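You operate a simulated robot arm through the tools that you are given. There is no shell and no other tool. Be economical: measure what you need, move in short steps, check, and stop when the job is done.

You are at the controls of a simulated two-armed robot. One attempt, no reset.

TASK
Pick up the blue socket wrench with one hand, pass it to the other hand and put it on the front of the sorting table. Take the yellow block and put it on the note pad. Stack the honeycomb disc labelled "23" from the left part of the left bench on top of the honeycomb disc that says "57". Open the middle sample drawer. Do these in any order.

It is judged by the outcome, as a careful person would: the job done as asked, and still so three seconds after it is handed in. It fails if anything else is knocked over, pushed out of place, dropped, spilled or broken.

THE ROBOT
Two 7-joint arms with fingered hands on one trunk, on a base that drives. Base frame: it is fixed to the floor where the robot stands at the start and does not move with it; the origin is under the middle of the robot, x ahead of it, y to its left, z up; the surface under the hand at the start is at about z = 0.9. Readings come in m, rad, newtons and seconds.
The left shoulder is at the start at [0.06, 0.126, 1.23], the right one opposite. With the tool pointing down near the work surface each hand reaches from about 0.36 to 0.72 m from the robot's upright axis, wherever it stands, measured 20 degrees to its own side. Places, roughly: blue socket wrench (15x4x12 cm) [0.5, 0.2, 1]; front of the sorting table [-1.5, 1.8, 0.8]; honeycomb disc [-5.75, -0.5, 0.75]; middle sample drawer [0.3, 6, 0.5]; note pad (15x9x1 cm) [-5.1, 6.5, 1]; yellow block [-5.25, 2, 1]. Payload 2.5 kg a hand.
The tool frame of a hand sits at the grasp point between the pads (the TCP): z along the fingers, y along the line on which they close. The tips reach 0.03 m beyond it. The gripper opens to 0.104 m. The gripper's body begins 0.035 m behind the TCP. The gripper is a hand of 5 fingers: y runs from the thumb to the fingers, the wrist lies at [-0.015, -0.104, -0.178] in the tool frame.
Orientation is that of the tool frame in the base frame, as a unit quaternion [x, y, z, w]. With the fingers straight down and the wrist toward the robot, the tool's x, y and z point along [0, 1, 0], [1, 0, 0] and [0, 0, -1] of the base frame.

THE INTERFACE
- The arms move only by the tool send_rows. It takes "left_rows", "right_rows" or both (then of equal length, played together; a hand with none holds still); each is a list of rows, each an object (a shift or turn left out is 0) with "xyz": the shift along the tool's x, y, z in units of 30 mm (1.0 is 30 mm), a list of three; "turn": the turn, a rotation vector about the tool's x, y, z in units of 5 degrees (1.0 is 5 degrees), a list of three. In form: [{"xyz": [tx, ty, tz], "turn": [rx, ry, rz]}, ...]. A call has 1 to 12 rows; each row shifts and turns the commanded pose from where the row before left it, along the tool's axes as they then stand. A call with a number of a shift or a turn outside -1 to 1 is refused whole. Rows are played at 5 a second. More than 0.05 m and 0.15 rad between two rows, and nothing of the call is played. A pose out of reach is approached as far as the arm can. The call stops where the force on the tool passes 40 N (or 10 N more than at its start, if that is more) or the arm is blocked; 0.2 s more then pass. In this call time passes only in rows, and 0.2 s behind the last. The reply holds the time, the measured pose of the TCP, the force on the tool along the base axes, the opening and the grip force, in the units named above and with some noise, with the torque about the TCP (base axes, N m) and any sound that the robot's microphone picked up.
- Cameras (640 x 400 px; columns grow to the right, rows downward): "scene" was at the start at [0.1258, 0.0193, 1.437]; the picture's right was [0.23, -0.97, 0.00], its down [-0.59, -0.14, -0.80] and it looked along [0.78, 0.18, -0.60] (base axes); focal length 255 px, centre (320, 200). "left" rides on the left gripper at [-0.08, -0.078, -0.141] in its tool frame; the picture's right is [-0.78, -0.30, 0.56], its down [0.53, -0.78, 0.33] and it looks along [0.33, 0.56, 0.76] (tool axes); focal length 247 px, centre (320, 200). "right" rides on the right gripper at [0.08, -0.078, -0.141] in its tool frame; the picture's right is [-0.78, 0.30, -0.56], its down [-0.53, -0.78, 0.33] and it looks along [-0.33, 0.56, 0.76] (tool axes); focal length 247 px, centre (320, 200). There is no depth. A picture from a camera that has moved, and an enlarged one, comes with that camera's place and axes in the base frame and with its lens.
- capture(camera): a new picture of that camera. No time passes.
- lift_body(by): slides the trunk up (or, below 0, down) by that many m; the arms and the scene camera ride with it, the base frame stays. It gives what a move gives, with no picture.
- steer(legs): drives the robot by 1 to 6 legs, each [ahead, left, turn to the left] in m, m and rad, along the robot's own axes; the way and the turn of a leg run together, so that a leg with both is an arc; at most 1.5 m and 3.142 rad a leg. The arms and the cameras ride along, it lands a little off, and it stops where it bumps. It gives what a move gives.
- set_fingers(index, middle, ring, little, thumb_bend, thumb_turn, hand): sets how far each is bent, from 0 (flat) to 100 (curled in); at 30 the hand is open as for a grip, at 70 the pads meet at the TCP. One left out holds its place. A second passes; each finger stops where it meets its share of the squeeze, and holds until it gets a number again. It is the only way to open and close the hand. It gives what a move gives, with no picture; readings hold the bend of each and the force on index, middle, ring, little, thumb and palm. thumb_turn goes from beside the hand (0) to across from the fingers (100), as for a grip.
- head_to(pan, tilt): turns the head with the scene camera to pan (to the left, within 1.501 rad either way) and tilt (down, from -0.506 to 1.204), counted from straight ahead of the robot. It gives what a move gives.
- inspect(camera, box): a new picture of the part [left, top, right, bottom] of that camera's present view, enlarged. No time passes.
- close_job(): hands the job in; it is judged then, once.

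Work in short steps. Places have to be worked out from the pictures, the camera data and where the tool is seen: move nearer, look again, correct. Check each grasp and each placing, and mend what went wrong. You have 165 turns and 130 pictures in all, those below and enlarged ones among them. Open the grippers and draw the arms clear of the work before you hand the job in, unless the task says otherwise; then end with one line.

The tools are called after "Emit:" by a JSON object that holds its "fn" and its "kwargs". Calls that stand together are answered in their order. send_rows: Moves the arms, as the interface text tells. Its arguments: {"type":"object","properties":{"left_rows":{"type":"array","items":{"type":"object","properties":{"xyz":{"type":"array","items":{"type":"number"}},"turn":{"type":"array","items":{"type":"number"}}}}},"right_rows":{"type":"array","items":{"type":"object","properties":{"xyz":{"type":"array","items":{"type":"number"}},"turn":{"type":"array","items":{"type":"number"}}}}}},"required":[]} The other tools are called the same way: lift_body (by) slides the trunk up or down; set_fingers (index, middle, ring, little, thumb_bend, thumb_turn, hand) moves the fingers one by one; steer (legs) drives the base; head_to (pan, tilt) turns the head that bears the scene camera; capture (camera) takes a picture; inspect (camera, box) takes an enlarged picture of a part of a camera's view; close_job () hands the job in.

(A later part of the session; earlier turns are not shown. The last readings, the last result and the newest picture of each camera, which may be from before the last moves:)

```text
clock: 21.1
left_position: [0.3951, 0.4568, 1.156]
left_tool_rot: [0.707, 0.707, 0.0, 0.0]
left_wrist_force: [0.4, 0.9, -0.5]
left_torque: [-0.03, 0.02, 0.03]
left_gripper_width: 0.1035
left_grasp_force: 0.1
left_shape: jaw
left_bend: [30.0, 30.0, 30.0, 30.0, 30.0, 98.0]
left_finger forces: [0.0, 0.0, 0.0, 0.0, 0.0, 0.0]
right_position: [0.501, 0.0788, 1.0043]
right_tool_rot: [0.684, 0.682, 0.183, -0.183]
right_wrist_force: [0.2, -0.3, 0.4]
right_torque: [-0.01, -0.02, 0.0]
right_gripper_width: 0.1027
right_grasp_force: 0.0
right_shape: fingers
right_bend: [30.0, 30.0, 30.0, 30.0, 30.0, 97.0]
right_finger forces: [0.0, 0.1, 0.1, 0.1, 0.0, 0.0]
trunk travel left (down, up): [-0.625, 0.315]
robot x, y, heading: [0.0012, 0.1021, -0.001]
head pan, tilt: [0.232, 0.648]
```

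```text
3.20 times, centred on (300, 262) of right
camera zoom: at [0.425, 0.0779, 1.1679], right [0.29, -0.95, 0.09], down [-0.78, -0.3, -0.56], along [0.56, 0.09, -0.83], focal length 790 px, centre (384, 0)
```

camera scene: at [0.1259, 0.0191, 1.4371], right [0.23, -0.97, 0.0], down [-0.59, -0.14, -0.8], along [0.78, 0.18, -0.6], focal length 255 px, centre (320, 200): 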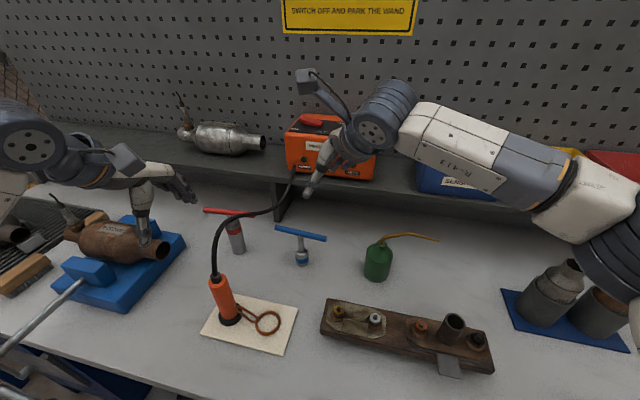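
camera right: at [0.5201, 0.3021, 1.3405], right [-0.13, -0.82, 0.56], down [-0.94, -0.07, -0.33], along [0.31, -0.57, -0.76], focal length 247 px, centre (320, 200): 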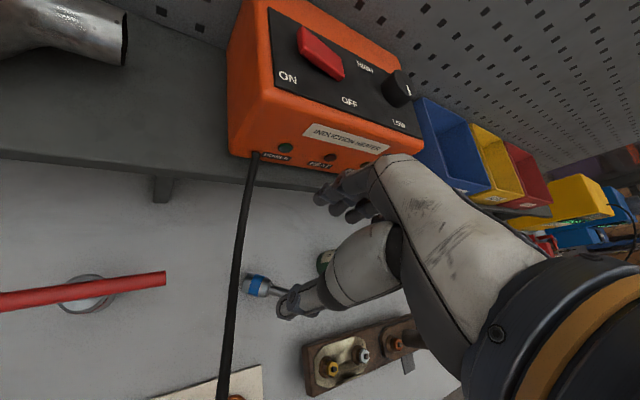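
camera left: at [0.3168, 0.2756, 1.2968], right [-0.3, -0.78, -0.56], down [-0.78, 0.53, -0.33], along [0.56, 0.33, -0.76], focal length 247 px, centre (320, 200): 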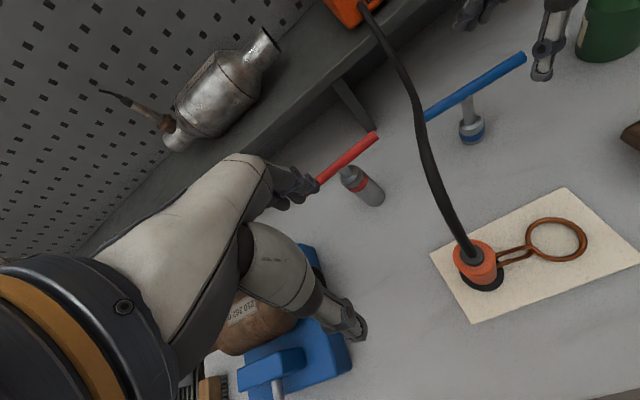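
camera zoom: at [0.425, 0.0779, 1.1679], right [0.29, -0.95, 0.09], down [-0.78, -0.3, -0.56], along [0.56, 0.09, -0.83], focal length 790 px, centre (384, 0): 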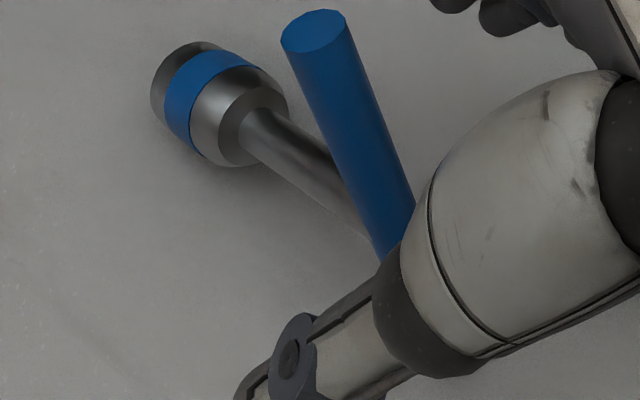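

The bar is placed well. I'll make a small shift so more of it lies across the fingers, then close.

Emit:
{"fn": "send_rows", "kwargs": {"right_rows": [{"xyz": [-0.3, 0, 0.2]}]}}

Emit:
{"fn": "set_fingers", "kwargs": {"hand": "right", "index": 72, "middle": 72, "ring": 72, "little": 72, "thumb_bend": 75}}

Emit:
{"fn": "inspect", "kwargs": {"camera": "scene", "box": [300, 180, 460, 280]}}

Emit:
{"fn": "inspect", "kwargs": {"camera": "right", "box": [200, 200, 400, 325]}}

```text
clock: 21.6
left_position: [0.3947, 0.4555, 1.1568]
left_tool_rot: [0.707, 0.707, 0.0, 0.0]
left_wrist_force: [-0.3, -0.7, -0.3]
left_torque: [0.02, 0.03, -0.01]
left_gripper_width: 0.1034
left_grasp_force: 0.0
left_shape: jaw
left_bend: [30.0, 30.0, 30.0, 30.0, 30.0, 98.0]
left_finger forces: [0.0, 0.1, 0.0, 0.0, 0.1, 0.0]
right_position: [0.5021, 0.0726, 0.9948]
right_tool_rot: [0.683, 0.683, 0.183, -0.183]
right_wrist_force: [-0.1, 0.5, 0.3]
right_torque: [0.01, 0.01, 0.01]
right_gripper_width: 0.1029
right_grasp_force: 0.1
right_shape: fingers
right_bend: [30.0, 30.0, 30.0, 30.0, 30.0, 97.0]
right_finger forces: [0.1, 0.0, 0.0, 0.0, 0.0, 0.0]
trunk travel left (down, up): [-0.625, 0.315]
robot x, y, heading: [-0.0038, 0.0991, -0.006]
head pan, tilt: [0.232, 0.648]
```

```text
clock: 22.6
left_position: [0.3941, 0.4559, 1.1566]
left_tool_rot: [0.707, 0.708, -0.001, 0.001]
left_wrist_force: [0.0, 0.4, 0.3]
left_torque: [-0.01, -0.04, -0.02]
left_gripper_width: 0.1036
left_grasp_force: 0.1
left_shape: jaw
left_bend: [30.0, 30.0, 30.0, 30.0, 30.0, 98.0]
left_finger forces: [0.0, 0.1, 0.0, 0.0, 0.0, 0.0]
right_position: [0.5019, 0.0736, 0.9951]
right_tool_rot: [0.684, 0.682, 0.183, -0.183]
right_wrist_force: [-0.9, 0.4, 0.0]
right_torque: [-0.03, 0.02, 0.02]
right_gripper_width: 0.0056
right_grasp_force: 7.7
right_shape: fingers
right_bend: [71.0, 71.0, 72.0, 72.0, 69.0, 96.0]
right_finger forces: [4.7, 3.0, 0.1, 0.1, 7.1, 0.0]
trunk travel left (down, up): [-0.625, 0.315]
robot x, y, heading: [0.003, 0.0984, 0.001]
head pan, tilt: [0.232, 0.648]
```

```text
4.00 times, centred on (380, 230) of scene
camera zoom: at [0.126, 0.1192, 1.437], right [0.23, -0.97, 0.0], down [-0.59, -0.14, -0.8], along [0.78, 0.18, -0.6], focal length 1021 px, centre (80, 80)
```

zoom: 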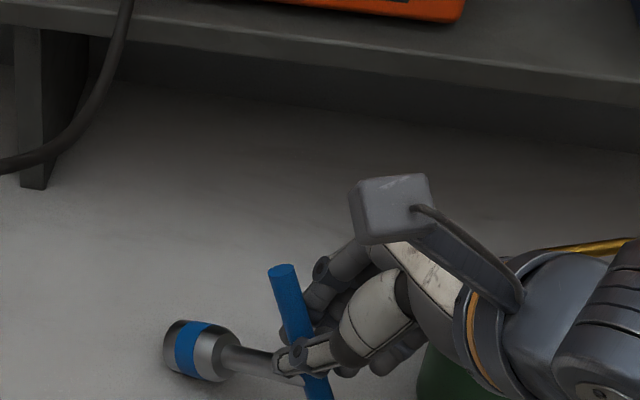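

```text
3.20 times, centred on (300, 262) of right
camera zoom: at [0.4253, 0.0726, 1.1578], right [0.3, -0.95, 0.09], down [-0.78, -0.3, -0.55], along [0.56, 0.09, -0.83], focal length 790 px, centre (384, 0)
```

zoom: 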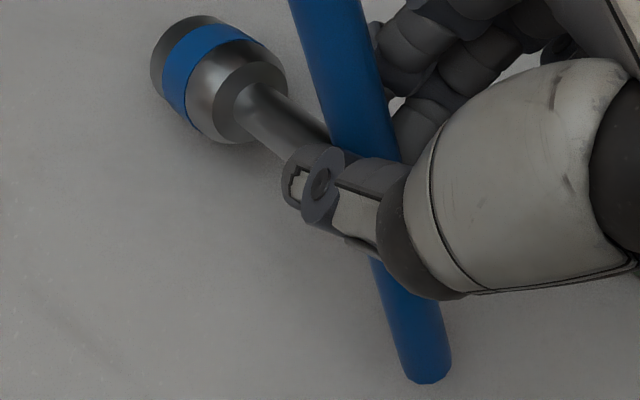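

A real pinch now: index, middle and thumb are on the bar next to the stem. I'll squeeze a bit more, then lift 3 cm to test.

Emit:
{"fn": "set_fingers", "kwargs": {"hand": "right", "index": 85, "middle": 85, "thumb_bend": 85}}

Emit:
{"fn": "send_rows", "kwargs": {"right_rows": [{"xyz": [0.25, 0, -0.433]}, {"xyz": [0.25, 0, -0.433]}]}}

Emit:
{"fn": "inspect", "kwargs": {"camera": "scene", "box": [280, 180, 480, 305]}}

```text
clock: 23.6
left_position: [0.3947, 0.4563, 1.1563]
left_tool_rot: [0.707, 0.707, 0.0, 0.0]
left_wrist_force: [0.1, 0.0, 0.5]
left_torque: [0.04, 0.0, 0.02]
left_gripper_width: 0.1037
left_grasp_force: 0.1
left_shape: jaw
left_bend: [30.0, 30.0, 30.0, 30.0, 30.0, 98.0]
left_finger forces: [0.0, 0.0, 0.1, 0.1, 0.0, 0.0]
right_position: [0.5026, 0.0725, 0.9945]
right_tool_rot: [0.683, 0.683, 0.183, -0.183]
right_wrist_force: [0.0, -0.3, 1.5]
right_torque: [0.08, -0.08, -0.01]
right_gripper_width: 0.0
right_grasp_force: 18.1
right_shape: fingers
right_bend: [78.0, 79.0, 72.0, 72.0, 77.0, 92.0]
right_finger forces: [2.0, 14.2, 0.1, 0.0, 20.2, 0.0]
trunk travel left (down, up): [-0.625, 0.315]
robot x, y, heading: [0.0006, 0.1018, -0.002]
head pan, tilt: [0.232, 0.648]
```

```text
clock: 24.1
left_position: [0.3951, 0.4544, 1.1573]
left_tool_rot: [0.707, 0.707, 0.0, 0.0]
left_wrist_force: [0.4, 0.9, 0.2]
left_torque: [0.03, -0.01, 0.01]
left_gripper_width: 0.1037
left_grasp_force: 0.1
left_shape: jaw
left_bend: [30.0, 30.0, 30.0, 30.0, 30.0, 98.0]
left_finger forces: [0.0, 0.1, 0.0, 0.0, 0.0, 0.0]
right_position: [0.5025, 0.0719, 1.0257]
right_tool_rot: [0.683, 0.682, 0.183, -0.183]
right_wrist_force: [0.2, 0.0, -3.0]
right_torque: [-0.02, -0.02, 0.02]
right_gripper_width: 0.0001
right_grasp_force: 25.8
right_shape: fingers
right_bend: [78.0, 80.0, 72.0, 72.0, 77.0, 91.0]
right_finger forces: [13.9, 14.3, 0.1, 0.0, 23.6, 0.1]
trunk travel left (down, up): [-0.625, 0.315]
robot x, y, heading: [0.0001, 0.1022, 0.0]
head pan, tilt: [0.232, 0.648]
```

```text
3.20 times, centred on (380, 242) of scene
camera zoom: at [0.1261, 0.1192, 1.437], right [0.23, -0.97, 0.0], down [-0.59, -0.14, -0.8], along [0.78, 0.18, -0.6], focal length 817 px, centre (128, 64)
```

zoom: 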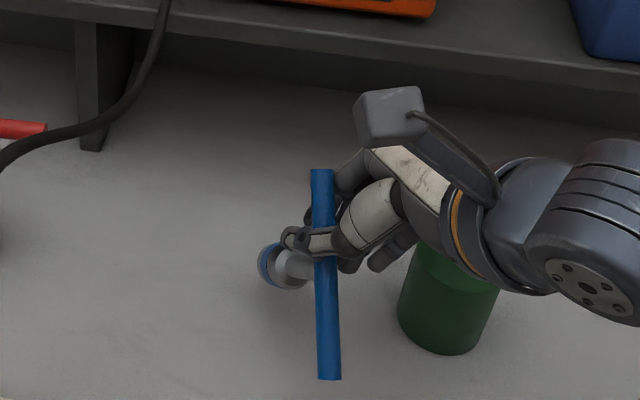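

The wrench is lifted and held firmly (≈25 N) at the T junction. I'll lift higher, then back the robot away from the bench.

Emit:
{"fn": "send_rows", "kwargs": {"right_rows": [{"xyz": [0.45, 0, -0.78]}, {"xyz": [0.45, 0, -0.78]}, {"xyz": [0.45, 0, -0.78]}, {"xyz": [0.45, 0, -0.78]}, {"xyz": [0.45, 0, -0.78]}, {"xyz": [0.45, 0, -0.78]}]}}

Emit:
{"fn": "steer", "kwargs": {"legs": [[-0.5, 0, 0]]}}

Emit:
{"fn": "capture", "kwargs": {"camera": "scene"}}

Emit:
{"fn": "capture", "kwargs": {"camera": "left"}}

Emit:
{"fn": "capture", "kwargs": {"camera": "right"}}

```text
clock: 25.6
left_position: [0.3954, 0.4567, 1.1562]
left_tool_rot: [0.706, 0.708, 0.001, 0.0]
left_wrist_force: [0.3, 0.9, 0.4]
left_torque: [0.01, 0.01, -0.02]
left_gripper_width: 0.1035
left_grasp_force: 0.1
left_shape: jaw
left_bend: [30.0, 30.0, 30.0, 30.0, 30.0, 98.0]
left_finger forces: [0.1, 0.1, 0.0, 0.1, 0.0, 0.0]
right_position: [0.5027, 0.0723, 1.1873]
right_tool_rot: [0.683, 0.683, 0.183, -0.184]
right_wrist_force: [-1.2, -0.5, -2.3]
right_torque: [-0.03, 0.01, -0.04]
right_gripper_width: 0.0
right_grasp_force: 25.5
right_shape: fingers
right_bend: [78.0, 80.0, 72.0, 72.0, 77.0, 91.0]
right_finger forces: [13.8, 14.3, 0.1, 0.1, 23.4, 0.1]
trunk travel left (down, up): [-0.625, 0.315]
robot x, y, heading: [-0.0006, 0.0976, 0.002]
head pan, tilt: [0.232, 0.648]
```

```text
clock: 28.5
left_position: [-0.1091, 0.4573, 1.1559]
left_tool_rot: [0.706, 0.709, 0.001, 0.0]
left_wrist_force: [-0.1, 0.5, 1.1]
left_torque: [0.01, -0.06, -0.01]
left_gripper_width: 0.1038
left_grasp_force: 0.1
left_shape: jaw
left_bend: [30.0, 30.0, 30.0, 30.0, 30.0, 98.0]
left_finger forces: [0.1, 0.1, 0.0, 0.0, 0.1, 0.0]
right_position: [0.002, 0.0745, 1.1876]
right_tool_rot: [0.681, 0.685, 0.182, -0.183]
right_wrist_force: [-0.9, -0.3, -2.1]
right_torque: [0.02, 0.01, 0.0]
right_gripper_width: 0.0
right_grasp_force: 26.0
right_shape: fingers
right_bend: [78.0, 80.0, 72.0, 72.0, 77.0, 91.0]
right_finger forces: [13.8, 14.2, 0.1, 0.0, 23.4, 0.0]
trunk travel left (down, up): [-0.625, 0.315]
robot x, y, heading: [-0.5022, 0.1018, 0.003]
head pan, tilt: [0.232, 0.648]
```

```text
95 pictures are left
camera scene: at [-0.375, 0.1187, 1.4371], right [0.24, -0.97, 0.0], down [-0.59, -0.14, -0.8], along [0.78, 0.19, -0.6], focal length 255 px, centre (320, 200)
```

scene: 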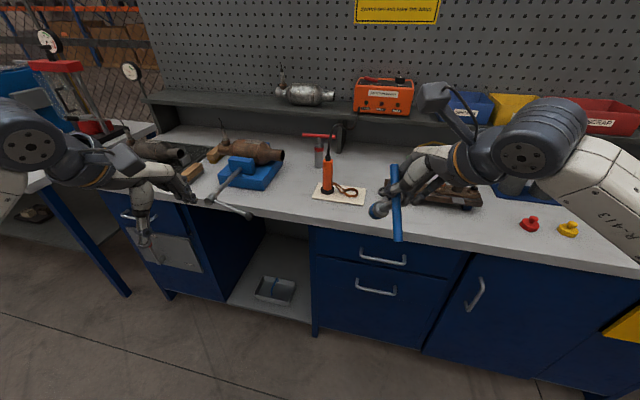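

```text
94 pictures are left
camera left: at [-0.1856, 0.3761, 1.2969], right [-0.29, -0.78, -0.56], down [-0.78, 0.53, -0.33], along [0.55, 0.34, -0.76], focal length 247 px, centre (320, 200)
```

left: 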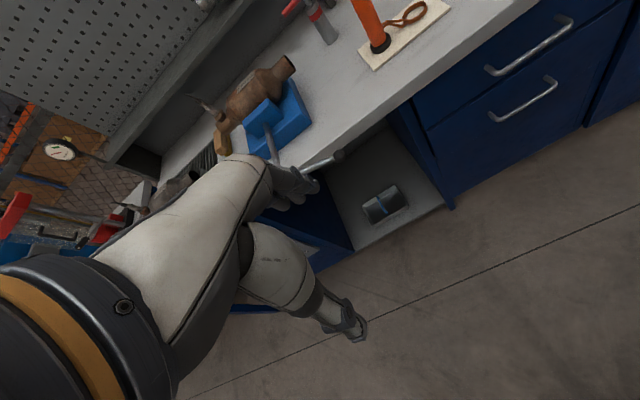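

```text
93 pictures are left
camera right: at [-0.075, 0.0734, 1.35], right [0.3, -0.95, 0.09], down [-0.78, -0.3, -0.56], along [0.56, 0.09, -0.83], focal length 247 px, centre (320, 200)
```

right: 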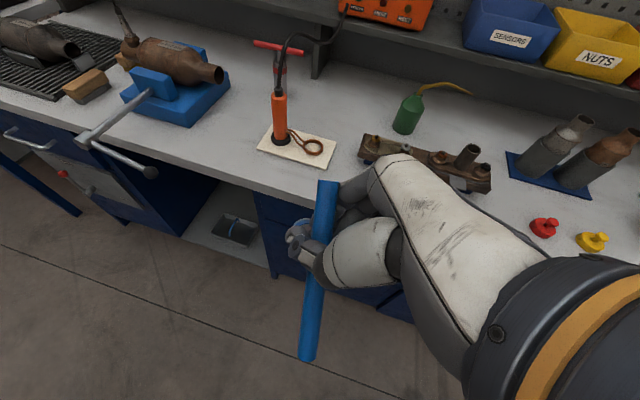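

Bar and stem located by stereo: the bar runs along (0.77, 0.17, 0.61) and the stem along (0.55, 0.35, −0.76). I'll rotate the right hand so the T lies flat with its socket pointing left. The downward left hand can then take the stem and later lay it flat.

Emit:
{"fn": "send_rows", "kwargs": {"right_rows": [{"turn": [0.6, 1, 0.088]}, {"turn": [0.6, 1, 0.088]}, {"turn": [0.6, 1, 0.088]}, {"turn": [0.6, 1, 0.088]}, {"turn": [0.6, 1, 0.088]}, {"turn": [0.6, 1, 0.088]}, {"turn": [0.6, 1, 0.088]}, {"turn": [0.6, 1, 0.088]}, {"turn": [0.6, 1, 0.088]}, {"turn": [0.6, 1, 0.088]}, {"turn": [0.6, 1, 0.088]}, {"turn": [0.6, 1, 0.088]}]}}

Emit:
{"fn": "capture", "kwargs": {"camera": "scene"}}

Emit:
{"fn": "capture", "kwargs": {"camera": "left"}}

```text
clock: 31.1
left_position: [-0.1087, 0.458, 1.157]
left_tool_rot: [0.706, 0.708, -0.001, 0.0]
left_wrist_force: [0.4, 0.3, -0.5]
left_torque: [-0.01, 0.0, 0.0]
left_gripper_width: 0.1036
left_grasp_force: 0.0
left_shape: jaw
left_bend: [30.0, 30.0, 30.0, 30.0, 30.0, 98.0]
left_finger forces: [0.0, 0.0, 0.0, 0.1, 0.1, 0.0]
right_position: [0.0013, 0.0742, 1.1868]
right_tool_rot: [-0.442, -0.494, -0.275, 0.696]
right_wrist_force: [0.4, 0.3, -2.4]
right_torque: [-0.05, -0.02, -0.01]
right_gripper_width: 0.0
right_grasp_force: 24.5
right_shape: fingers
right_bend: [79.0, 80.0, 72.0, 72.0, 77.0, 91.0]
right_finger forces: [12.6, 16.5, 0.0, 0.0, 21.6, 0.0]
trunk travel left (down, up): [-0.625, 0.315]
robot x, y, heading: [-0.5027, 0.1031, 0.004]
head pan, tilt: [0.232, 0.648]
```

```text
92 pictures are left
camera scene: at [-0.3745, 0.1188, 1.437], right [0.24, -0.97, 0.0], down [-0.59, -0.14, -0.8], along [0.77, 0.19, -0.6], focal length 255 px, centre (320, 200)
```

scene: 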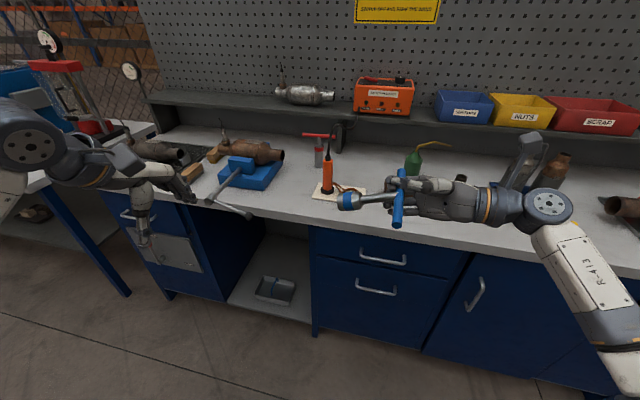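

```text
91 pictures are left
camera left: at [-0.1852, 0.3762, 1.2968], right [-0.29, -0.78, -0.56], down [-0.78, 0.53, -0.33], along [0.55, 0.34, -0.76], focal length 247 px, centre (320, 200)
```

left: 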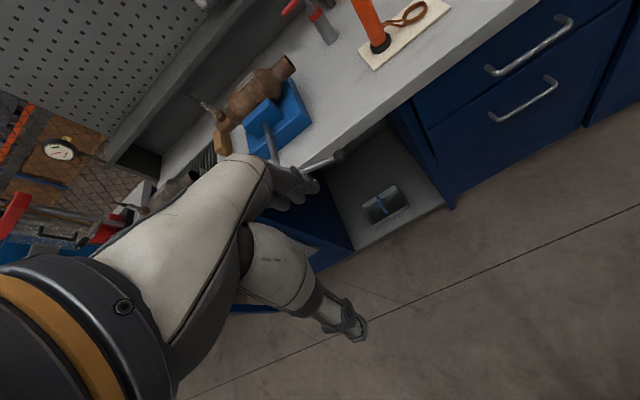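

The T is now presented roughly flat with the socket to the left. I'll zoom in to measure.

Emit:
{"fn": "inspect", "kwargs": {"camera": "scene", "box": [310, 140, 470, 240]}}

Emit:
{"fn": "inspect", "kwargs": {"camera": "right", "box": [160, 150, 400, 300]}}

```text
4.00 times, centred on (390, 190) of scene
camera zoom: at [-0.3745, 0.1188, 1.437], right [0.24, -0.97, 0.0], down [-0.59, -0.14, -0.8], along [0.77, 0.19, -0.6], focal length 1021 px, centre (40, 240)
```

zoom: 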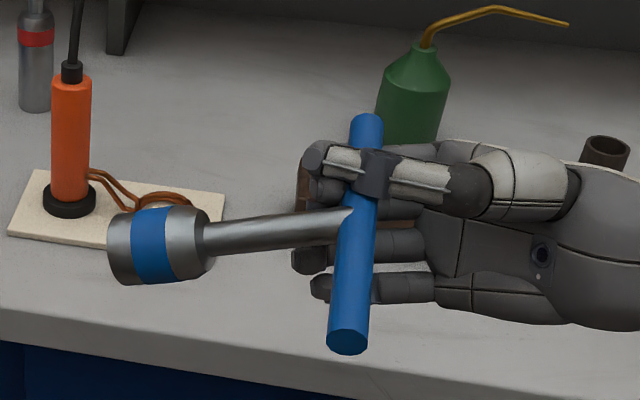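

```text
2.67 times, centred on (280, 225) of right
camera zoom: at [0.0309, -0.0812, 1.2721], right [0.21, -0.4, -0.89], down [-0.98, -0.09, -0.19], along [0.0, 0.91, -0.41], focal length 659 px, centre (427, 133)
```

zoom: 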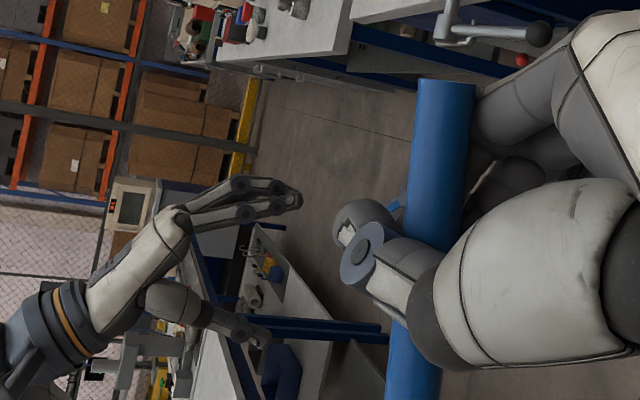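

I'm moving the left hand above the socket end. The plan is to tilt it 20° to match the stem and then come down at y≈0.15.

Emit:
{"fn": "send_rows", "kwargs": {"left_rows": [{"xyz": [0, 0.25, -1]}, {"xyz": [0, 0.25, -1]}, {"xyz": [0, 0.25, -1]}, {"xyz": [-0.98, 0.17, -0.22]}, {"xyz": [-0.98, 0.17, -0.22]}, {"xyz": [-0.98, 0.17, -0.22]}, {"xyz": [-0.98, 0.17, -0.22]}, {"xyz": [-0.98, 0.17, -0.22]}, {"xyz": [-0.98, 0.17, -0.22]}, {"xyz": [-0.98, 0.17, -0.22]}, {"xyz": [-0.98, 0.17, -0.22]}, {"xyz": [-0.98, 0.17, -0.22]}]}}

Emit:
{"fn": "send_rows", "kwargs": {"left_rows": [{"turn": [0, -1, 0]}, {"turn": [0, -1, 0]}, {"turn": [0, -1, 0]}, {"turn": [0, -1, 0]}]}}

Emit:
{"fn": "inspect", "kwargs": {"camera": "scene", "box": [230, 80, 470, 230]}}

Emit:
{"fn": "capture", "kwargs": {"camera": "left"}}

```text
clock: 33.7
left_position: [-0.0376, 0.1907, 1.306]
left_tool_rot: [0.705, 0.71, 0.0, 0.0]
left_wrist_force: [-0.5, -0.3, 0.1]
left_torque: [0.0, 0.0, 0.03]
left_gripper_width: 0.1036
left_grasp_force: 0.1
left_shape: jaw
left_bend: [30.0, 30.0, 30.0, 30.0, 30.0, 98.0]
left_finger forces: [0.0, 0.0, 0.0, 0.1, 0.0, 0.0]
right_position: [0.0026, 0.0736, 1.1867]
right_tool_rot: [-0.442, -0.495, -0.275, 0.696]
right_wrist_force: [-0.5, 0.0, -1.6]
right_torque: [-0.03, -0.05, 0.0]
right_gripper_width: 0.0
right_grasp_force: 25.4
right_shape: fingers
right_bend: [79.0, 80.0, 72.0, 72.0, 77.0, 91.0]
right_finger forces: [12.6, 16.4, 0.0, 0.1, 21.8, 0.0]
trunk travel left (down, up): [-0.625, 0.315]
robot x, y, heading: [-0.5021, 0.0999, 0.003]
head pan, tilt: [0.232, 0.648]
```

```text
clock: 34.7
left_position: [-0.0378, 0.192, 1.3062]
left_tool_rot: [0.694, 0.698, -0.122, 0.123]
left_wrist_force: [0.3, 0.1, 0.2]
left_torque: [-0.04, -0.02, -0.03]
left_gripper_width: 0.1035
left_grasp_force: 0.1
left_shape: jaw
left_bend: [30.0, 30.0, 30.0, 30.0, 30.0, 98.0]
left_finger forces: [0.1, 0.0, 0.0, 0.0, 0.0, 0.0]
right_position: [0.0013, 0.0745, 1.1868]
right_tool_rot: [-0.443, -0.495, -0.274, 0.695]
right_wrist_force: [-0.2, 0.4, -2.1]
right_torque: [-0.06, -0.05, 0.01]
right_gripper_width: 0.0001
right_grasp_force: 25.5
right_shape: fingers
right_bend: [79.0, 80.0, 72.0, 72.0, 77.0, 91.0]
right_finger forces: [12.8, 16.2, 0.0, 0.0, 21.8, 0.0]
trunk travel left (down, up): [-0.625, 0.315]
robot x, y, heading: [-0.5005, 0.1004, 0.004]
head pan, tilt: [0.232, 0.648]
```

```text
2.67 times, centred on (350, 155) of scene
camera zoom: at [-0.3745, 0.1189, 1.437], right [0.24, -0.97, 0.0], down [-0.59, -0.14, -0.8], along [0.77, 0.19, -0.6], focal length 681 px, centre (240, 320)
```

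zoom: 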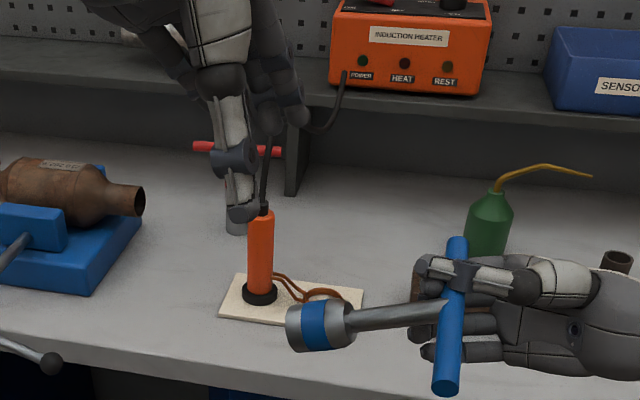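

```text
87 pictures are left
camera left: at [-0.1159, 0.1651, 1.4652], right [-0.29, -0.92, -0.26], down [-0.78, 0.38, -0.5], along [0.56, 0.06, -0.83], focal length 247 px, centre (320, 200)
```

left: 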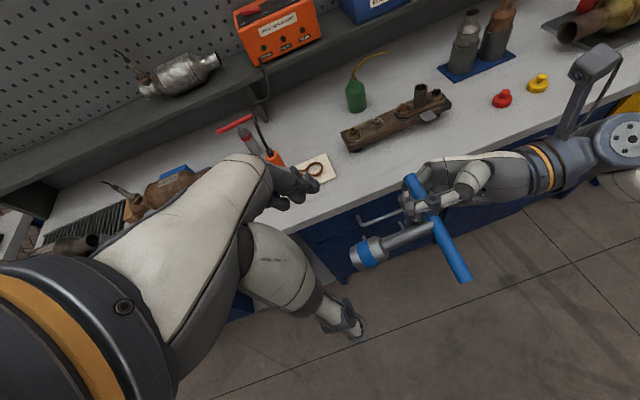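

Refined by stereo: socket end at (−0.003, 0.171, 1.146) and junction at (−0.016, 0.079, 1.193). I'm descending towards TCP (−0.007, 0.150, 1.173).

Emit:
{"fn": "send_rows", "kwargs": {"left_rows": [{"xyz": [0.19, 1, 0]}, {"xyz": [0, 0, 0.9]}, {"xyz": [0, 0, 0.9]}, {"xyz": [0, 0, 0.9]}, {"xyz": [0, 0, 0.6]}]}}

Emit:
{"fn": "inspect", "kwargs": {"camera": "scene", "box": [290, 120, 450, 220]}}

Emit:
{"fn": "inspect", "kwargs": {"camera": "left", "box": [240, 150, 480, 300]}}

```text
clock: 35.9
left_position: [-0.0069, 0.1637, 1.2105]
left_tool_rot: [0.694, 0.698, -0.122, 0.123]
left_wrist_force: [0.2, 0.1, 0.6]
left_torque: [0.0, 0.02, -0.01]
left_gripper_width: 0.1034
left_grasp_force: 0.1
left_shape: jaw
left_bend: [30.0, 30.0, 30.0, 30.0, 30.0, 98.0]
left_finger forces: [0.0, 0.1, 0.0, 0.1, 0.0, 0.0]
right_position: [0.0027, 0.0758, 1.1863]
right_tool_rot: [-0.443, -0.495, -0.273, 0.695]
right_wrist_force: [0.1, 0.3, -2.8]
right_torque: [-0.06, -0.07, -0.03]
right_gripper_width: 0.0001
right_grasp_force: 24.6
right_shape: fingers
right_bend: [79.0, 80.0, 72.0, 72.0, 77.0, 91.0]
right_finger forces: [12.6, 16.3, 0.1, 0.0, 21.9, 0.1]
trunk travel left (down, up): [-0.625, 0.315]
robot x, y, heading: [-0.5005, 0.1016, 0.006]
head pan, tilt: [0.232, 0.648]
```

```text
4.00 times, centred on (370, 170) of scene
camera zoom: at [-0.3745, 0.1187, 1.437], right [0.24, -0.97, 0.0], down [-0.59, -0.14, -0.8], along [0.77, 0.19, -0.6], focal length 1021 px, centre (120, 320)
```

zoom: 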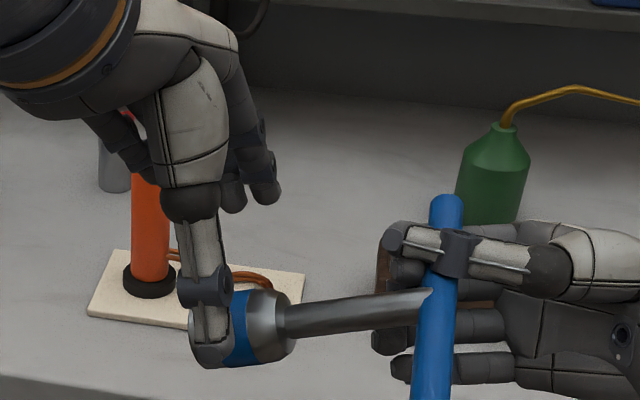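

```text
2.67 times, centred on (360, 225) of left
camera zoom: at [-0.0851, 0.1365, 1.3707], right [-0.29, -0.92, -0.26], down [-0.78, 0.38, -0.5], along [0.56, 0.06, -0.83], focal length 659 px, centre (213, 133)
```

zoom: 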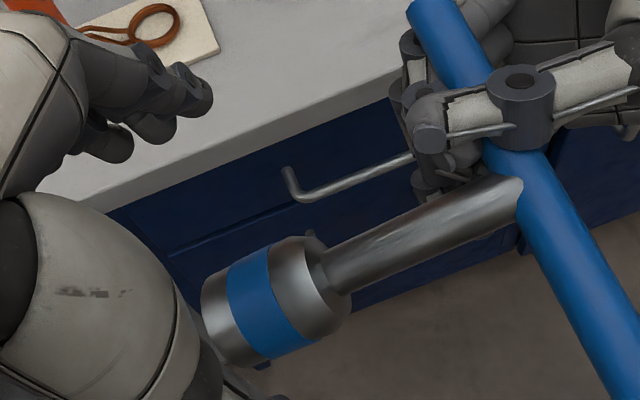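

Good clearance from the right hand. I'll finish the approach and close the left hand.

Emit:
{"fn": "send_rows", "kwargs": {"left_rows": [{"xyz": [-0.15, 0, 0.7]}, {"xyz": [-0.15, 0, 0.6]}]}}

Emit:
{"fn": "set_fingers", "kwargs": {"hand": "left", "index": 75, "middle": 75, "ring": 75, "little": 70, "thumb_bend": 75}}

Emit:
{"fn": "inspect", "kwargs": {"camera": "scene", "box": [290, 120, 450, 220]}}

Emit:
{"fn": "inspect", "kwargs": {"camera": "left", "box": [240, 150, 480, 300]}}

```text
clock: 36.5
left_position: [-0.0076, 0.143, 1.1784]
left_tool_rot: [0.695, 0.698, -0.122, 0.123]
left_wrist_force: [1.0, -0.7, -0.5]
left_torque: [0.01, 0.01, 0.0]
left_gripper_width: 0.1037
left_grasp_force: 0.1
left_shape: jaw
left_bend: [30.0, 30.0, 30.0, 30.0, 30.0, 98.0]
left_finger forces: [0.0, 0.0, 0.0, 0.0, 0.0, 0.1]
right_position: [0.0017, 0.0739, 1.1854]
right_tool_rot: [-0.444, -0.494, -0.274, 0.695]
right_wrist_force: [-0.5, -0.3, -1.3]
right_torque: [-0.05, -0.03, -0.01]
right_gripper_width: 0.0
right_grasp_force: 25.7
right_shape: fingers
right_bend: [79.0, 80.0, 72.0, 72.0, 77.0, 91.0]
right_finger forces: [12.6, 16.2, 0.1, 0.0, 21.9, 0.1]
trunk travel left (down, up): [-0.625, 0.315]
robot x, y, heading: [-0.5044, 0.101, 0.008]
head pan, tilt: [0.232, 0.648]
```

```text
clock: 37.5
left_position: [-0.0081, 0.1437, 1.1769]
left_tool_rot: [0.695, 0.698, -0.122, 0.123]
left_wrist_force: [-3.2, 2.5, -0.2]
left_torque: [-0.08, 0.07, -0.42]
left_gripper_width: 0.0169
left_grasp_force: 20.8
left_shape: fingers
left_bend: [74.0, 73.0, 73.0, 70.0, 61.0, 96.0]
left_finger forces: [7.2, 5.9, 7.9, 0.0, 20.8, 0.0]
right_position: [0.0019, 0.0746, 1.1869]
right_tool_rot: [-0.443, -0.494, -0.274, 0.696]
right_wrist_force: [3.9, -3.1, -0.8]
right_torque: [0.09, -0.14, 0.24]
right_gripper_width: 0.0
right_grasp_force: 27.8
right_shape: fingers
right_bend: [79.0, 81.0, 72.0, 72.0, 78.0, 91.0]
right_finger forces: [13.5, 19.0, 0.0, 0.1, 22.1, 0.1]
trunk travel left (down, up): [-0.625, 0.315]
robot x, y, heading: [-0.5025, 0.0961, 0.007]
head pan, tilt: [0.232, 0.648]
```

```text
4.00 times, centred on (370, 170) of scene
camera zoom: at [-0.3746, 0.1187, 1.437], right [0.24, -0.97, 0.0], down [-0.59, -0.14, -0.8], along [0.77, 0.19, -0.6], focal length 1021 px, centre (120, 320)
```

zoom: 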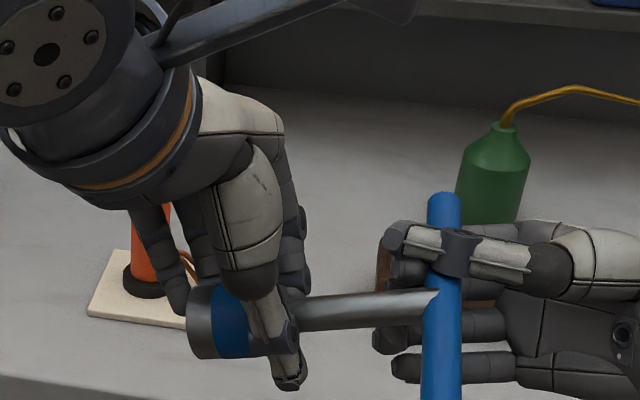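

```text
2.67 times, centred on (360, 225) of left
camera zoom: at [-0.0851, 0.115, 1.3371], right [-0.29, -0.92, -0.26], down [-0.78, 0.38, -0.49], along [0.55, 0.06, -0.83], focal length 659 px, centre (213, 133)
```

zoom: 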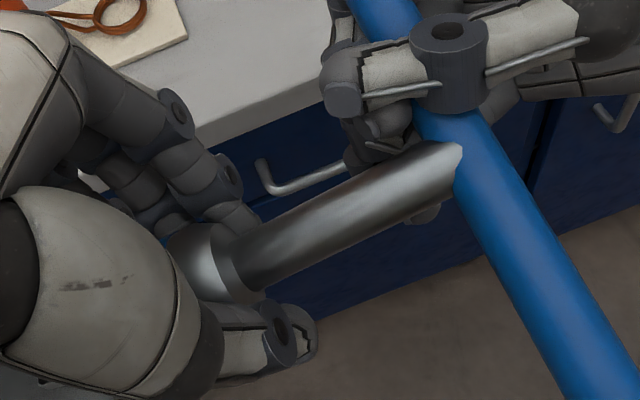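

The left hand holds the socket with three fingers and the thumb. I'll squeeze firmer, then open the right hand and draw it back.

Emit:
{"fn": "set_fingers", "kwargs": {"hand": "left", "index": 82, "middle": 82, "ring": 82, "thumb_bend": 80}}

Emit:
{"fn": "set_fingers", "kwargs": {"hand": "right", "index": 30, "middle": 30, "ring": 30, "little": 30, "thumb_bend": 30}}

Emit:
{"fn": "send_rows", "kwargs": {"right_rows": [{"xyz": [0, 0, -1]}, {"xyz": [0, 0, -1]}, {"xyz": [0, 0, -1]}, {"xyz": [0, 0, -1]}, {"xyz": [0, 0, -1]}]}}

Emit:
{"fn": "inspect", "kwargs": {"camera": "scene", "box": [270, 100, 510, 250]}}

```text
clock: 38.5
left_position: [-0.0089, 0.1417, 1.1793]
left_tool_rot: [0.695, 0.698, -0.123, 0.123]
left_wrist_force: [-5.9, -0.6, 2.3]
left_torque: [-0.17, 0.2, -0.53]
left_gripper_width: 0.0145
left_grasp_force: 39.1
left_shape: fingers
left_bend: [78.0, 79.0, 79.0, 70.0, 64.0, 93.0]
left_finger forces: [11.2, 12.0, 12.8, 0.1, 41.8, 0.0]
right_position: [0.0028, 0.0735, 1.1863]
right_tool_rot: [-0.443, -0.495, -0.274, 0.696]
right_wrist_force: [5.4, 0.6, -3.2]
right_torque: [0.01, -0.28, 0.14]
right_gripper_width: 0.0001
right_grasp_force: 23.9
right_shape: fingers
right_bend: [79.0, 81.0, 72.0, 72.0, 79.0, 91.0]
right_finger forces: [6.8, 23.6, 0.0, 0.0, 17.7, 0.1]
trunk travel left (down, up): [-0.625, 0.315]
robot x, y, heading: [-0.4994, 0.0956, 0.002]
head pan, tilt: [0.232, 0.648]
```

```text
clock: 39.5
left_position: [-0.0073, 0.1429, 1.1774]
left_tool_rot: [0.695, 0.698, -0.123, 0.123]
left_wrist_force: [0.3, 0.6, -2.3]
left_torque: [0.11, -0.02, 0.0]
left_gripper_width: 0.0151
left_grasp_force: 35.4
left_shape: fingers
left_bend: [80.0, 81.0, 81.0, 70.0, 67.0, 89.0]
left_finger forces: [12.3, 12.5, 7.8, 0.0, 38.3, 0.0]
right_position: [0.0021, 0.074, 1.1871]
right_tool_rot: [-0.443, -0.495, -0.274, 0.695]
right_wrist_force: [0.5, -0.6, -0.1]
right_torque: [-0.01, 0.02, 0.01]
right_gripper_width: 0.1027
right_grasp_force: 0.2
right_shape: fingers
right_bend: [30.0, 30.0, 30.0, 30.0, 30.0, 97.0]
right_finger forces: [0.0, 0.0, 0.0, 0.0, 0.0, 0.0]
trunk travel left (down, up): [-0.625, 0.315]
robot x, y, heading: [-0.4976, 0.0993, 0.008]
head pan, tilt: [0.232, 0.648]
```

```text
clock: 40.7
left_position: [-0.007, 0.1439, 1.1791]
left_tool_rot: [0.695, 0.698, -0.122, 0.123]
left_wrist_force: [-0.3, 0.2, -0.8]
left_torque: [0.08, -0.03, -0.01]
left_gripper_width: 0.0149
left_grasp_force: 35.5
left_shape: fingers
left_bend: [80.0, 81.0, 81.0, 70.0, 67.0, 88.0]
left_finger forces: [12.0, 12.8, 7.8, 0.0, 38.3, 0.0]
right_position: [0.0678, -0.0578, 1.1707]
right_tool_rot: [-0.442, -0.496, -0.274, 0.695]
right_wrist_force: [0.1, 0.1, 0.0]
right_torque: [0.01, 0.01, -0.04]
right_gripper_width: 0.103
right_grasp_force: 0.0
right_shape: fingers
right_bend: [30.0, 30.0, 30.0, 30.0, 30.0, 97.0]
right_finger forces: [0.1, 0.0, 0.1, 0.0, 0.0, 0.0]
trunk travel left (down, up): [-0.625, 0.315]
robot x, y, heading: [-0.5021, 0.1004, 0.005]
head pan, tilt: [0.232, 0.648]
```

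```text
2.67 times, centred on (390, 175) of scene
camera zoom: at [-0.3745, 0.1197, 1.4369], right [0.24, -0.97, 0.0], down [-0.59, -0.14, -0.8], along [0.77, 0.19, -0.6], focal length 681 px, centre (133, 267)
```

zoom: 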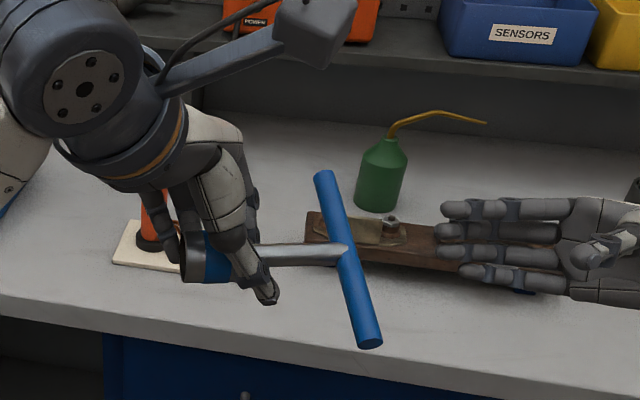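

The pass is done: the left hand alone holds the wrench. I'll level the left hand, return the right arm to a compact posture, and then look around.

Emit:
{"fn": "send_rows", "kwargs": {"right_rows": [{"turn": [-0.6, -1, -0.088]}, {"turn": [-0.6, -1, -0.088]}, {"turn": [-0.6, -1, -0.088]}, {"turn": [-0.6, -1, -0.088]}, {"turn": [-0.6, -1, -0.088]}, {"turn": [-0.6, -1, -0.088]}, {"turn": [-0.6, -1, -0.088]}, {"turn": [-0.6, -1, -0.088]}, {"turn": [-0.6, -1, -0.088]}, {"turn": [-0.6, -1, -0.088]}, {"turn": [-0.6, -1, -0.088]}, {"turn": [-0.6, -1, -0.088]}], "left_rows": [{"xyz": [0.5, 0, -0.5]}, {"xyz": [0.5, 0, -0.5]}, {"xyz": [0.5, 0, -0.5]}, {"xyz": [0.5, 0, -0.5]}, {"turn": [0, 1, 0]}, {"turn": [0, 1, 0]}, {"turn": [0, 1, 0]}, {"turn": [0, 1, 0]}, {}, {}, {}, {}]}}

Emit:
{"fn": "head_to", "kwargs": {"pan": 1.5, "tilt": 0.35}}

Emit:
{"fn": "capture", "kwargs": {"camera": "scene"}}

```text
clock: 43.3
left_position: [-0.0082, 0.2197, 1.2125]
left_tool_rot: [0.705, 0.709, 0.0, 0.001]
left_wrist_force: [0.7, 0.6, -2.0]
left_torque: [0.09, 0.0, -0.01]
left_gripper_width: 0.0146
left_grasp_force: 35.5
left_shape: fingers
left_bend: [80.0, 81.0, 81.0, 70.0, 67.0, 88.0]
left_finger forces: [11.9, 12.9, 7.7, 0.1, 38.0, 0.0]
right_position: [0.0704, -0.0597, 1.1687]
right_tool_rot: [0.681, 0.685, 0.182, -0.182]
right_wrist_force: [0.0, 0.7, 0.1]
right_torque: [0.01, 0.0, 0.02]
right_gripper_width: 0.1027
right_grasp_force: 0.0
right_shape: fingers
right_bend: [30.0, 30.0, 30.0, 30.0, 30.0, 97.0]
right_finger forces: [0.0, 0.0, 0.0, 0.0, 0.0, 0.1]
trunk travel left (down, up): [-0.625, 0.315]
robot x, y, heading: [-0.5014, 0.1002, 0.004]
head pan, tilt: [0.232, 0.648]
```

```text
clock: 44.7
left_position: [-0.0078, 0.2198, 1.213]
left_tool_rot: [0.706, 0.709, 0.0, 0.0]
left_wrist_force: [-0.6, -0.1, -2.0]
left_torque: [0.05, 0.0, -0.02]
left_gripper_width: 0.0145
left_grasp_force: 35.3
left_shape: fingers
left_bend: [80.0, 81.0, 81.0, 70.0, 67.0, 88.0]
left_finger forces: [11.9, 13.0, 7.7, 0.0, 37.9, 0.0]
right_position: [0.07, -0.0599, 1.1699]
right_tool_rot: [0.682, 0.684, 0.182, -0.184]
right_wrist_force: [-0.4, -0.4, -1.1]
right_torque: [0.01, 0.01, 0.03]
right_gripper_width: 0.1027
right_grasp_force: 0.1
right_shape: fingers
right_bend: [30.0, 30.0, 30.0, 30.0, 30.0, 97.0]
right_finger forces: [0.0, 0.0, 0.0, 0.0, 0.0, 0.0]
trunk travel left (down, up): [-0.625, 0.315]
robot x, y, heading: [-0.4998, 0.0992, 0.003]
head pan, tilt: [1.499, 0.351]
```

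```text
81 pictures are left
camera scene: at [-0.4528, 0.1912, 1.4639], right [1.0, -0.07, 0.0], down [-0.02, -0.34, -0.94], along [0.06, 0.94, -0.34], focal length 255 px, centre (320, 200)
```

scene: 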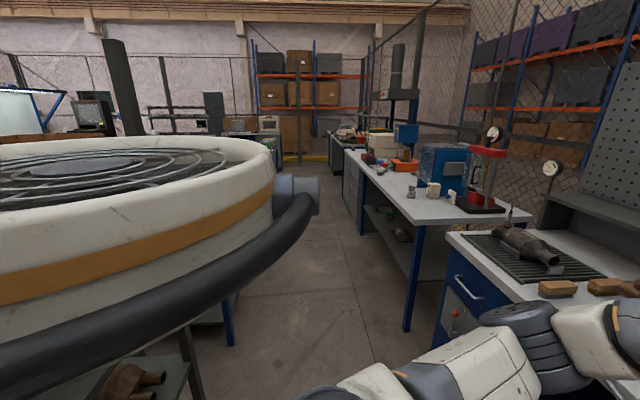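

Something large is close on the left side. I'll look further down and in other directions to understand the layout before driving.

Emit:
{"fn": "head_to", "kwargs": {"pan": 1.5, "tilt": 1.0}}

Emit:
{"fn": "capture", "kwargs": {"camera": "scene"}}

Emit:
{"fn": "head_to", "kwargs": {"pan": -1.5, "tilt": 0.5}}

Emit:
{"fn": "capture", "kwargs": {"camera": "scene"}}

```text
clock: 45.8
left_position: [-0.0076, 0.2196, 1.2121]
left_tool_rot: [0.705, 0.709, 0.0, 0.0]
left_wrist_force: [0.3, 0.6, -2.1]
left_torque: [0.1, -0.01, 0.0]
left_gripper_width: 0.0145
left_grasp_force: 35.0
left_shape: fingers
left_bend: [80.0, 81.0, 81.0, 70.0, 67.0, 88.0]
left_finger forces: [11.9, 13.0, 7.7, 0.1, 37.9, 0.0]
right_position: [0.0697, -0.0594, 1.1697]
right_tool_rot: [0.681, 0.685, 0.183, -0.184]
right_wrist_force: [0.4, -0.1, -0.5]
right_torque: [0.01, -0.01, 0.03]
right_gripper_width: 0.103
right_grasp_force: 0.1
right_shape: fingers
right_bend: [30.0, 30.0, 30.0, 30.0, 30.0, 97.0]
right_finger forces: [0.0, 0.0, 0.0, 0.0, 0.0, 0.0]
trunk travel left (down, up): [-0.625, 0.315]
robot x, y, heading: [-0.5031, 0.1005, 0.007]
head pan, tilt: [1.499, 1.0]
```

```text
80 pictures are left
camera scene: at [-0.4544, 0.1678, 1.4092], right [1.0, -0.07, 0.0], down [-0.06, -0.84, -0.54], along [0.04, 0.54, -0.84], focal length 255 px, centre (320, 200)
```

scene: 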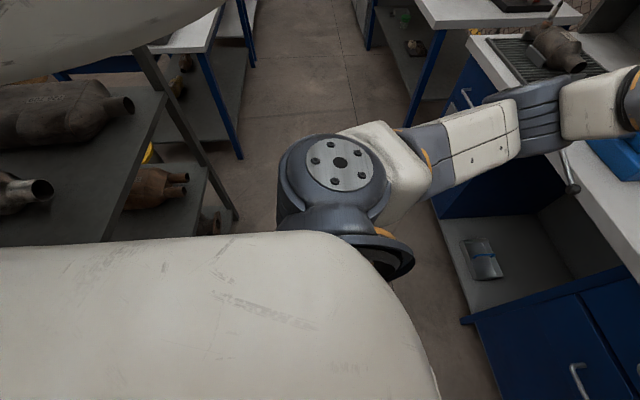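

```text
clock: 48.4
left_position: [-0.0085, 0.2199, 1.2132]
left_tool_rot: [0.706, 0.708, 0.0, 0.0]
left_wrist_force: [0.3, -0.6, -2.3]
left_torque: [0.1, 0.01, 0.02]
left_gripper_width: 0.0145
left_grasp_force: 35.4
left_shape: fingers
left_bend: [80.0, 81.0, 81.0, 70.0, 67.0, 88.0]
left_finger forces: [12.0, 13.0, 7.7, 0.1, 37.8, 0.0]
right_position: [0.0689, -0.0581, 1.1692]
right_tool_rot: [0.681, 0.685, 0.183, -0.183]
right_wrist_force: [0.2, 0.2, -0.7]
right_torque: [0.05, -0.03, 0.03]
right_gripper_width: 0.1027
right_grasp_force: 0.1
right_shape: fingers
right_bend: [30.0, 30.0, 30.0, 30.0, 30.0, 97.0]
right_finger forces: [0.0, 0.1, 0.1, 0.0, 0.1, 0.0]
trunk travel left (down, up): [-0.625, 0.315]
robot x, y, heading: [-0.502, 0.1003, 0.006]
head pan, tilt: [-1.499, 0.499]
```

```text
79 pictures are left
camera scene: at [-0.4519, 0.0076, 1.4502], right [-1.0, -0.08, 0.0], down [-0.04, 0.48, -0.88], along [0.07, -0.88, -0.48], focal length 255 px, centre (320, 200)
```

scene: 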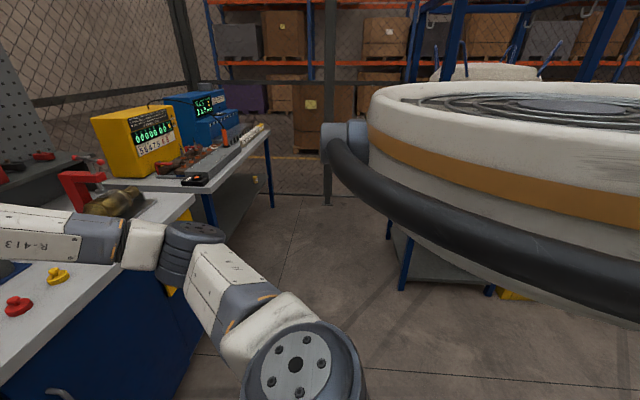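

That drum is the robot's own back. The aisle runs along +y, with the sorting table's corner near (−0.9, 1.4) and a rack at x<−0.93. I'll turn left in place and look.

Emit:
{"fn": "steer", "kwargs": {"legs": [[0, 0, 0.8], [0, 0, 0.77]]}}

Emit:
{"fn": "head_to", "kwargs": {"pan": 0.5, "tilt": 0.45}}

Emit:
{"fn": "capture", "kwargs": {"camera": "scene"}}

```text
clock: 52.9
left_position: [-0.6233, 0.5912, 1.2115]
left_tool_rot: [-0.004, 1.0, 0.0, 0.0]
left_wrist_force: [-0.4, -0.5, -3.3]
left_torque: [-0.05, 0.1, 0.0]
left_gripper_width: 0.0117
left_grasp_force: 35.5
left_shape: fingers
left_bend: [80.0, 81.0, 81.0, 70.0, 70.0, 87.0]
left_finger forces: [9.6, 19.4, 7.9, 0.0, 33.8, 0.0]
right_position: [-0.3436, 0.6686, 1.1698]
right_tool_rot: [-0.004, 0.966, -0.001, -0.258]
right_wrist_force: [0.5, -0.5, -0.3]
right_torque: [-0.01, -0.02, 0.02]
right_gripper_width: 0.1029
right_grasp_force: 0.1
right_shape: fingers
right_bend: [30.0, 30.0, 30.0, 30.0, 30.0, 97.0]
right_finger forces: [0.1, 0.0, 0.0, 0.0, 0.0, 0.1]
trunk travel left (down, up): [-0.625, 0.315]
robot x, y, heading: [-0.5037, 0.0984, 1.579]
head pan, tilt: [-1.499, 0.499]
```

```text
clock: 54.8
left_position: [-0.623, 0.5911, 1.213]
left_tool_rot: [-0.004, 1.0, 0.0, 0.001]
left_wrist_force: [0.1, -0.1, -2.3]
left_torque: [0.01, 0.09, -0.04]
left_gripper_width: 0.0115
left_grasp_force: 35.3
left_shape: fingers
left_bend: [80.0, 81.0, 81.0, 70.0, 70.0, 87.0]
left_finger forces: [9.6, 19.3, 7.9, 0.0, 33.7, 0.0]
right_position: [-0.3438, 0.669, 1.1694]
right_tool_rot: [-0.005, 0.966, 0.0, -0.258]
right_wrist_force: [0.5, 0.8, -0.6]
right_torque: [0.01, 0.01, 0.01]
right_gripper_width: 0.1029
right_grasp_force: 0.1
right_shape: fingers
right_bend: [30.0, 30.0, 30.0, 30.0, 30.0, 97.0]
right_finger forces: [0.1, 0.1, 0.0, 0.0, 0.0, 0.0]
trunk travel left (down, up): [-0.625, 0.315]
robot x, y, heading: [-0.5014, 0.1024, 1.577]
head pan, tilt: [0.499, 0.45]
```

```text
78 pictures are left
camera scene: at [-0.5442, 0.2186, 1.4547], right [0.87, 0.49, 0.0], down [0.21, -0.38, -0.9], along [-0.44, 0.79, -0.44], focal length 255 px, centre (320, 200)
```

scene: 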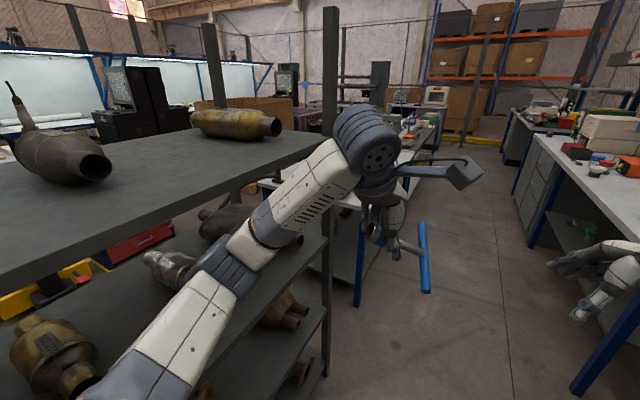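

The left arm is close to the rack. I'll slide right 0.17 m, then go forward 1 m up the aisle and look again.

Emit:
{"fn": "steer", "kwargs": {"legs": [[0, -0.17, 0], [0.9, 0, 0]]}}

Emit:
{"fn": "head_to", "kwargs": {"pan": 0.75, "tilt": 0.5}}

Emit:
{"fn": "capture", "kwargs": {"camera": "scene"}}

```text
clock: 60.6
left_position: [-0.4643, 1.4911, 1.2129]
left_tool_rot: [-0.007, 1.0, 0.0, -0.001]
left_wrist_force: [-1.0, -0.2, -1.4]
left_torque: [0.0, 0.05, 0.03]
left_gripper_width: 0.0117
left_grasp_force: 35.3
left_shape: fingers
left_bend: [80.0, 81.0, 81.0, 70.0, 71.0, 87.0]
left_finger forces: [9.7, 19.3, 7.9, 0.1, 33.4, 0.1]
right_position: [-0.1856, 1.5706, 1.1693]
right_tool_rot: [-0.007, 0.966, -0.002, -0.26]
right_wrist_force: [0.3, -0.2, 0.5]
right_torque: [-0.02, 0.02, 0.0]
right_gripper_width: 0.1032
right_grasp_force: 0.1
right_shape: fingers
right_bend: [30.0, 30.0, 30.0, 30.0, 30.0, 97.0]
right_finger forces: [0.0, 0.0, 0.1, 0.1, 0.0, 0.0]
trunk travel left (down, up): [-0.625, 0.315]
robot x, y, heading: [-0.3394, 0.9987, 1.586]
head pan, tilt: [0.499, 0.45]
```

```text
clock: 61.4
left_position: [-0.4645, 1.4914, 1.2123]
left_tool_rot: [-0.007, 1.0, 0.0, 0.0]
left_wrist_force: [-0.3, 0.3, -1.9]
left_torque: [0.02, 0.08, 0.0]
left_gripper_width: 0.0114
left_grasp_force: 34.6
left_shape: fingers
left_bend: [80.0, 81.0, 81.0, 70.0, 71.0, 87.0]
left_finger forces: [9.7, 19.2, 7.9, 0.0, 33.3, 0.1]
right_position: [-0.1859, 1.5702, 1.1687]
right_tool_rot: [-0.006, 0.966, 0.0, -0.259]
right_wrist_force: [0.0, -0.3, -0.2]
right_torque: [-0.01, 0.02, -0.02]
right_gripper_width: 0.103
right_grasp_force: 0.1
right_shape: fingers
right_bend: [30.0, 30.0, 30.0, 30.0, 30.0, 97.0]
right_finger forces: [0.0, 0.0, 0.1, 0.1, 0.0, 0.0]
trunk travel left (down, up): [-0.625, 0.315]
robot x, y, heading: [-0.3379, 1.0038, 1.583]
head pan, tilt: [0.75, 0.499]
```

```text
77 pictures are left
camera scene: at [-0.4013, 1.1053, 1.4503], right [0.72, 0.69, 0.0], down [0.33, -0.35, -0.88], along [-0.61, 0.63, -0.48], focal length 255 px, centre (320, 200)
```

scene: 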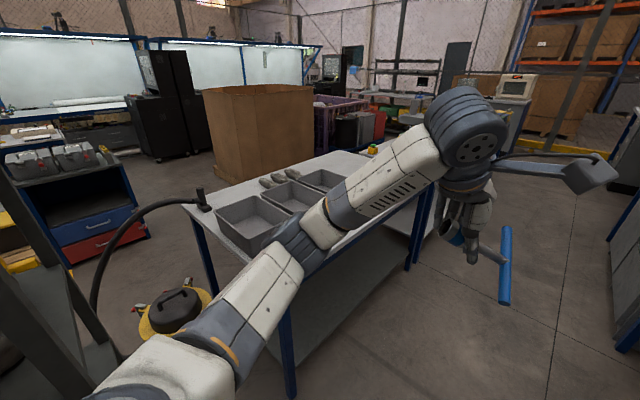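

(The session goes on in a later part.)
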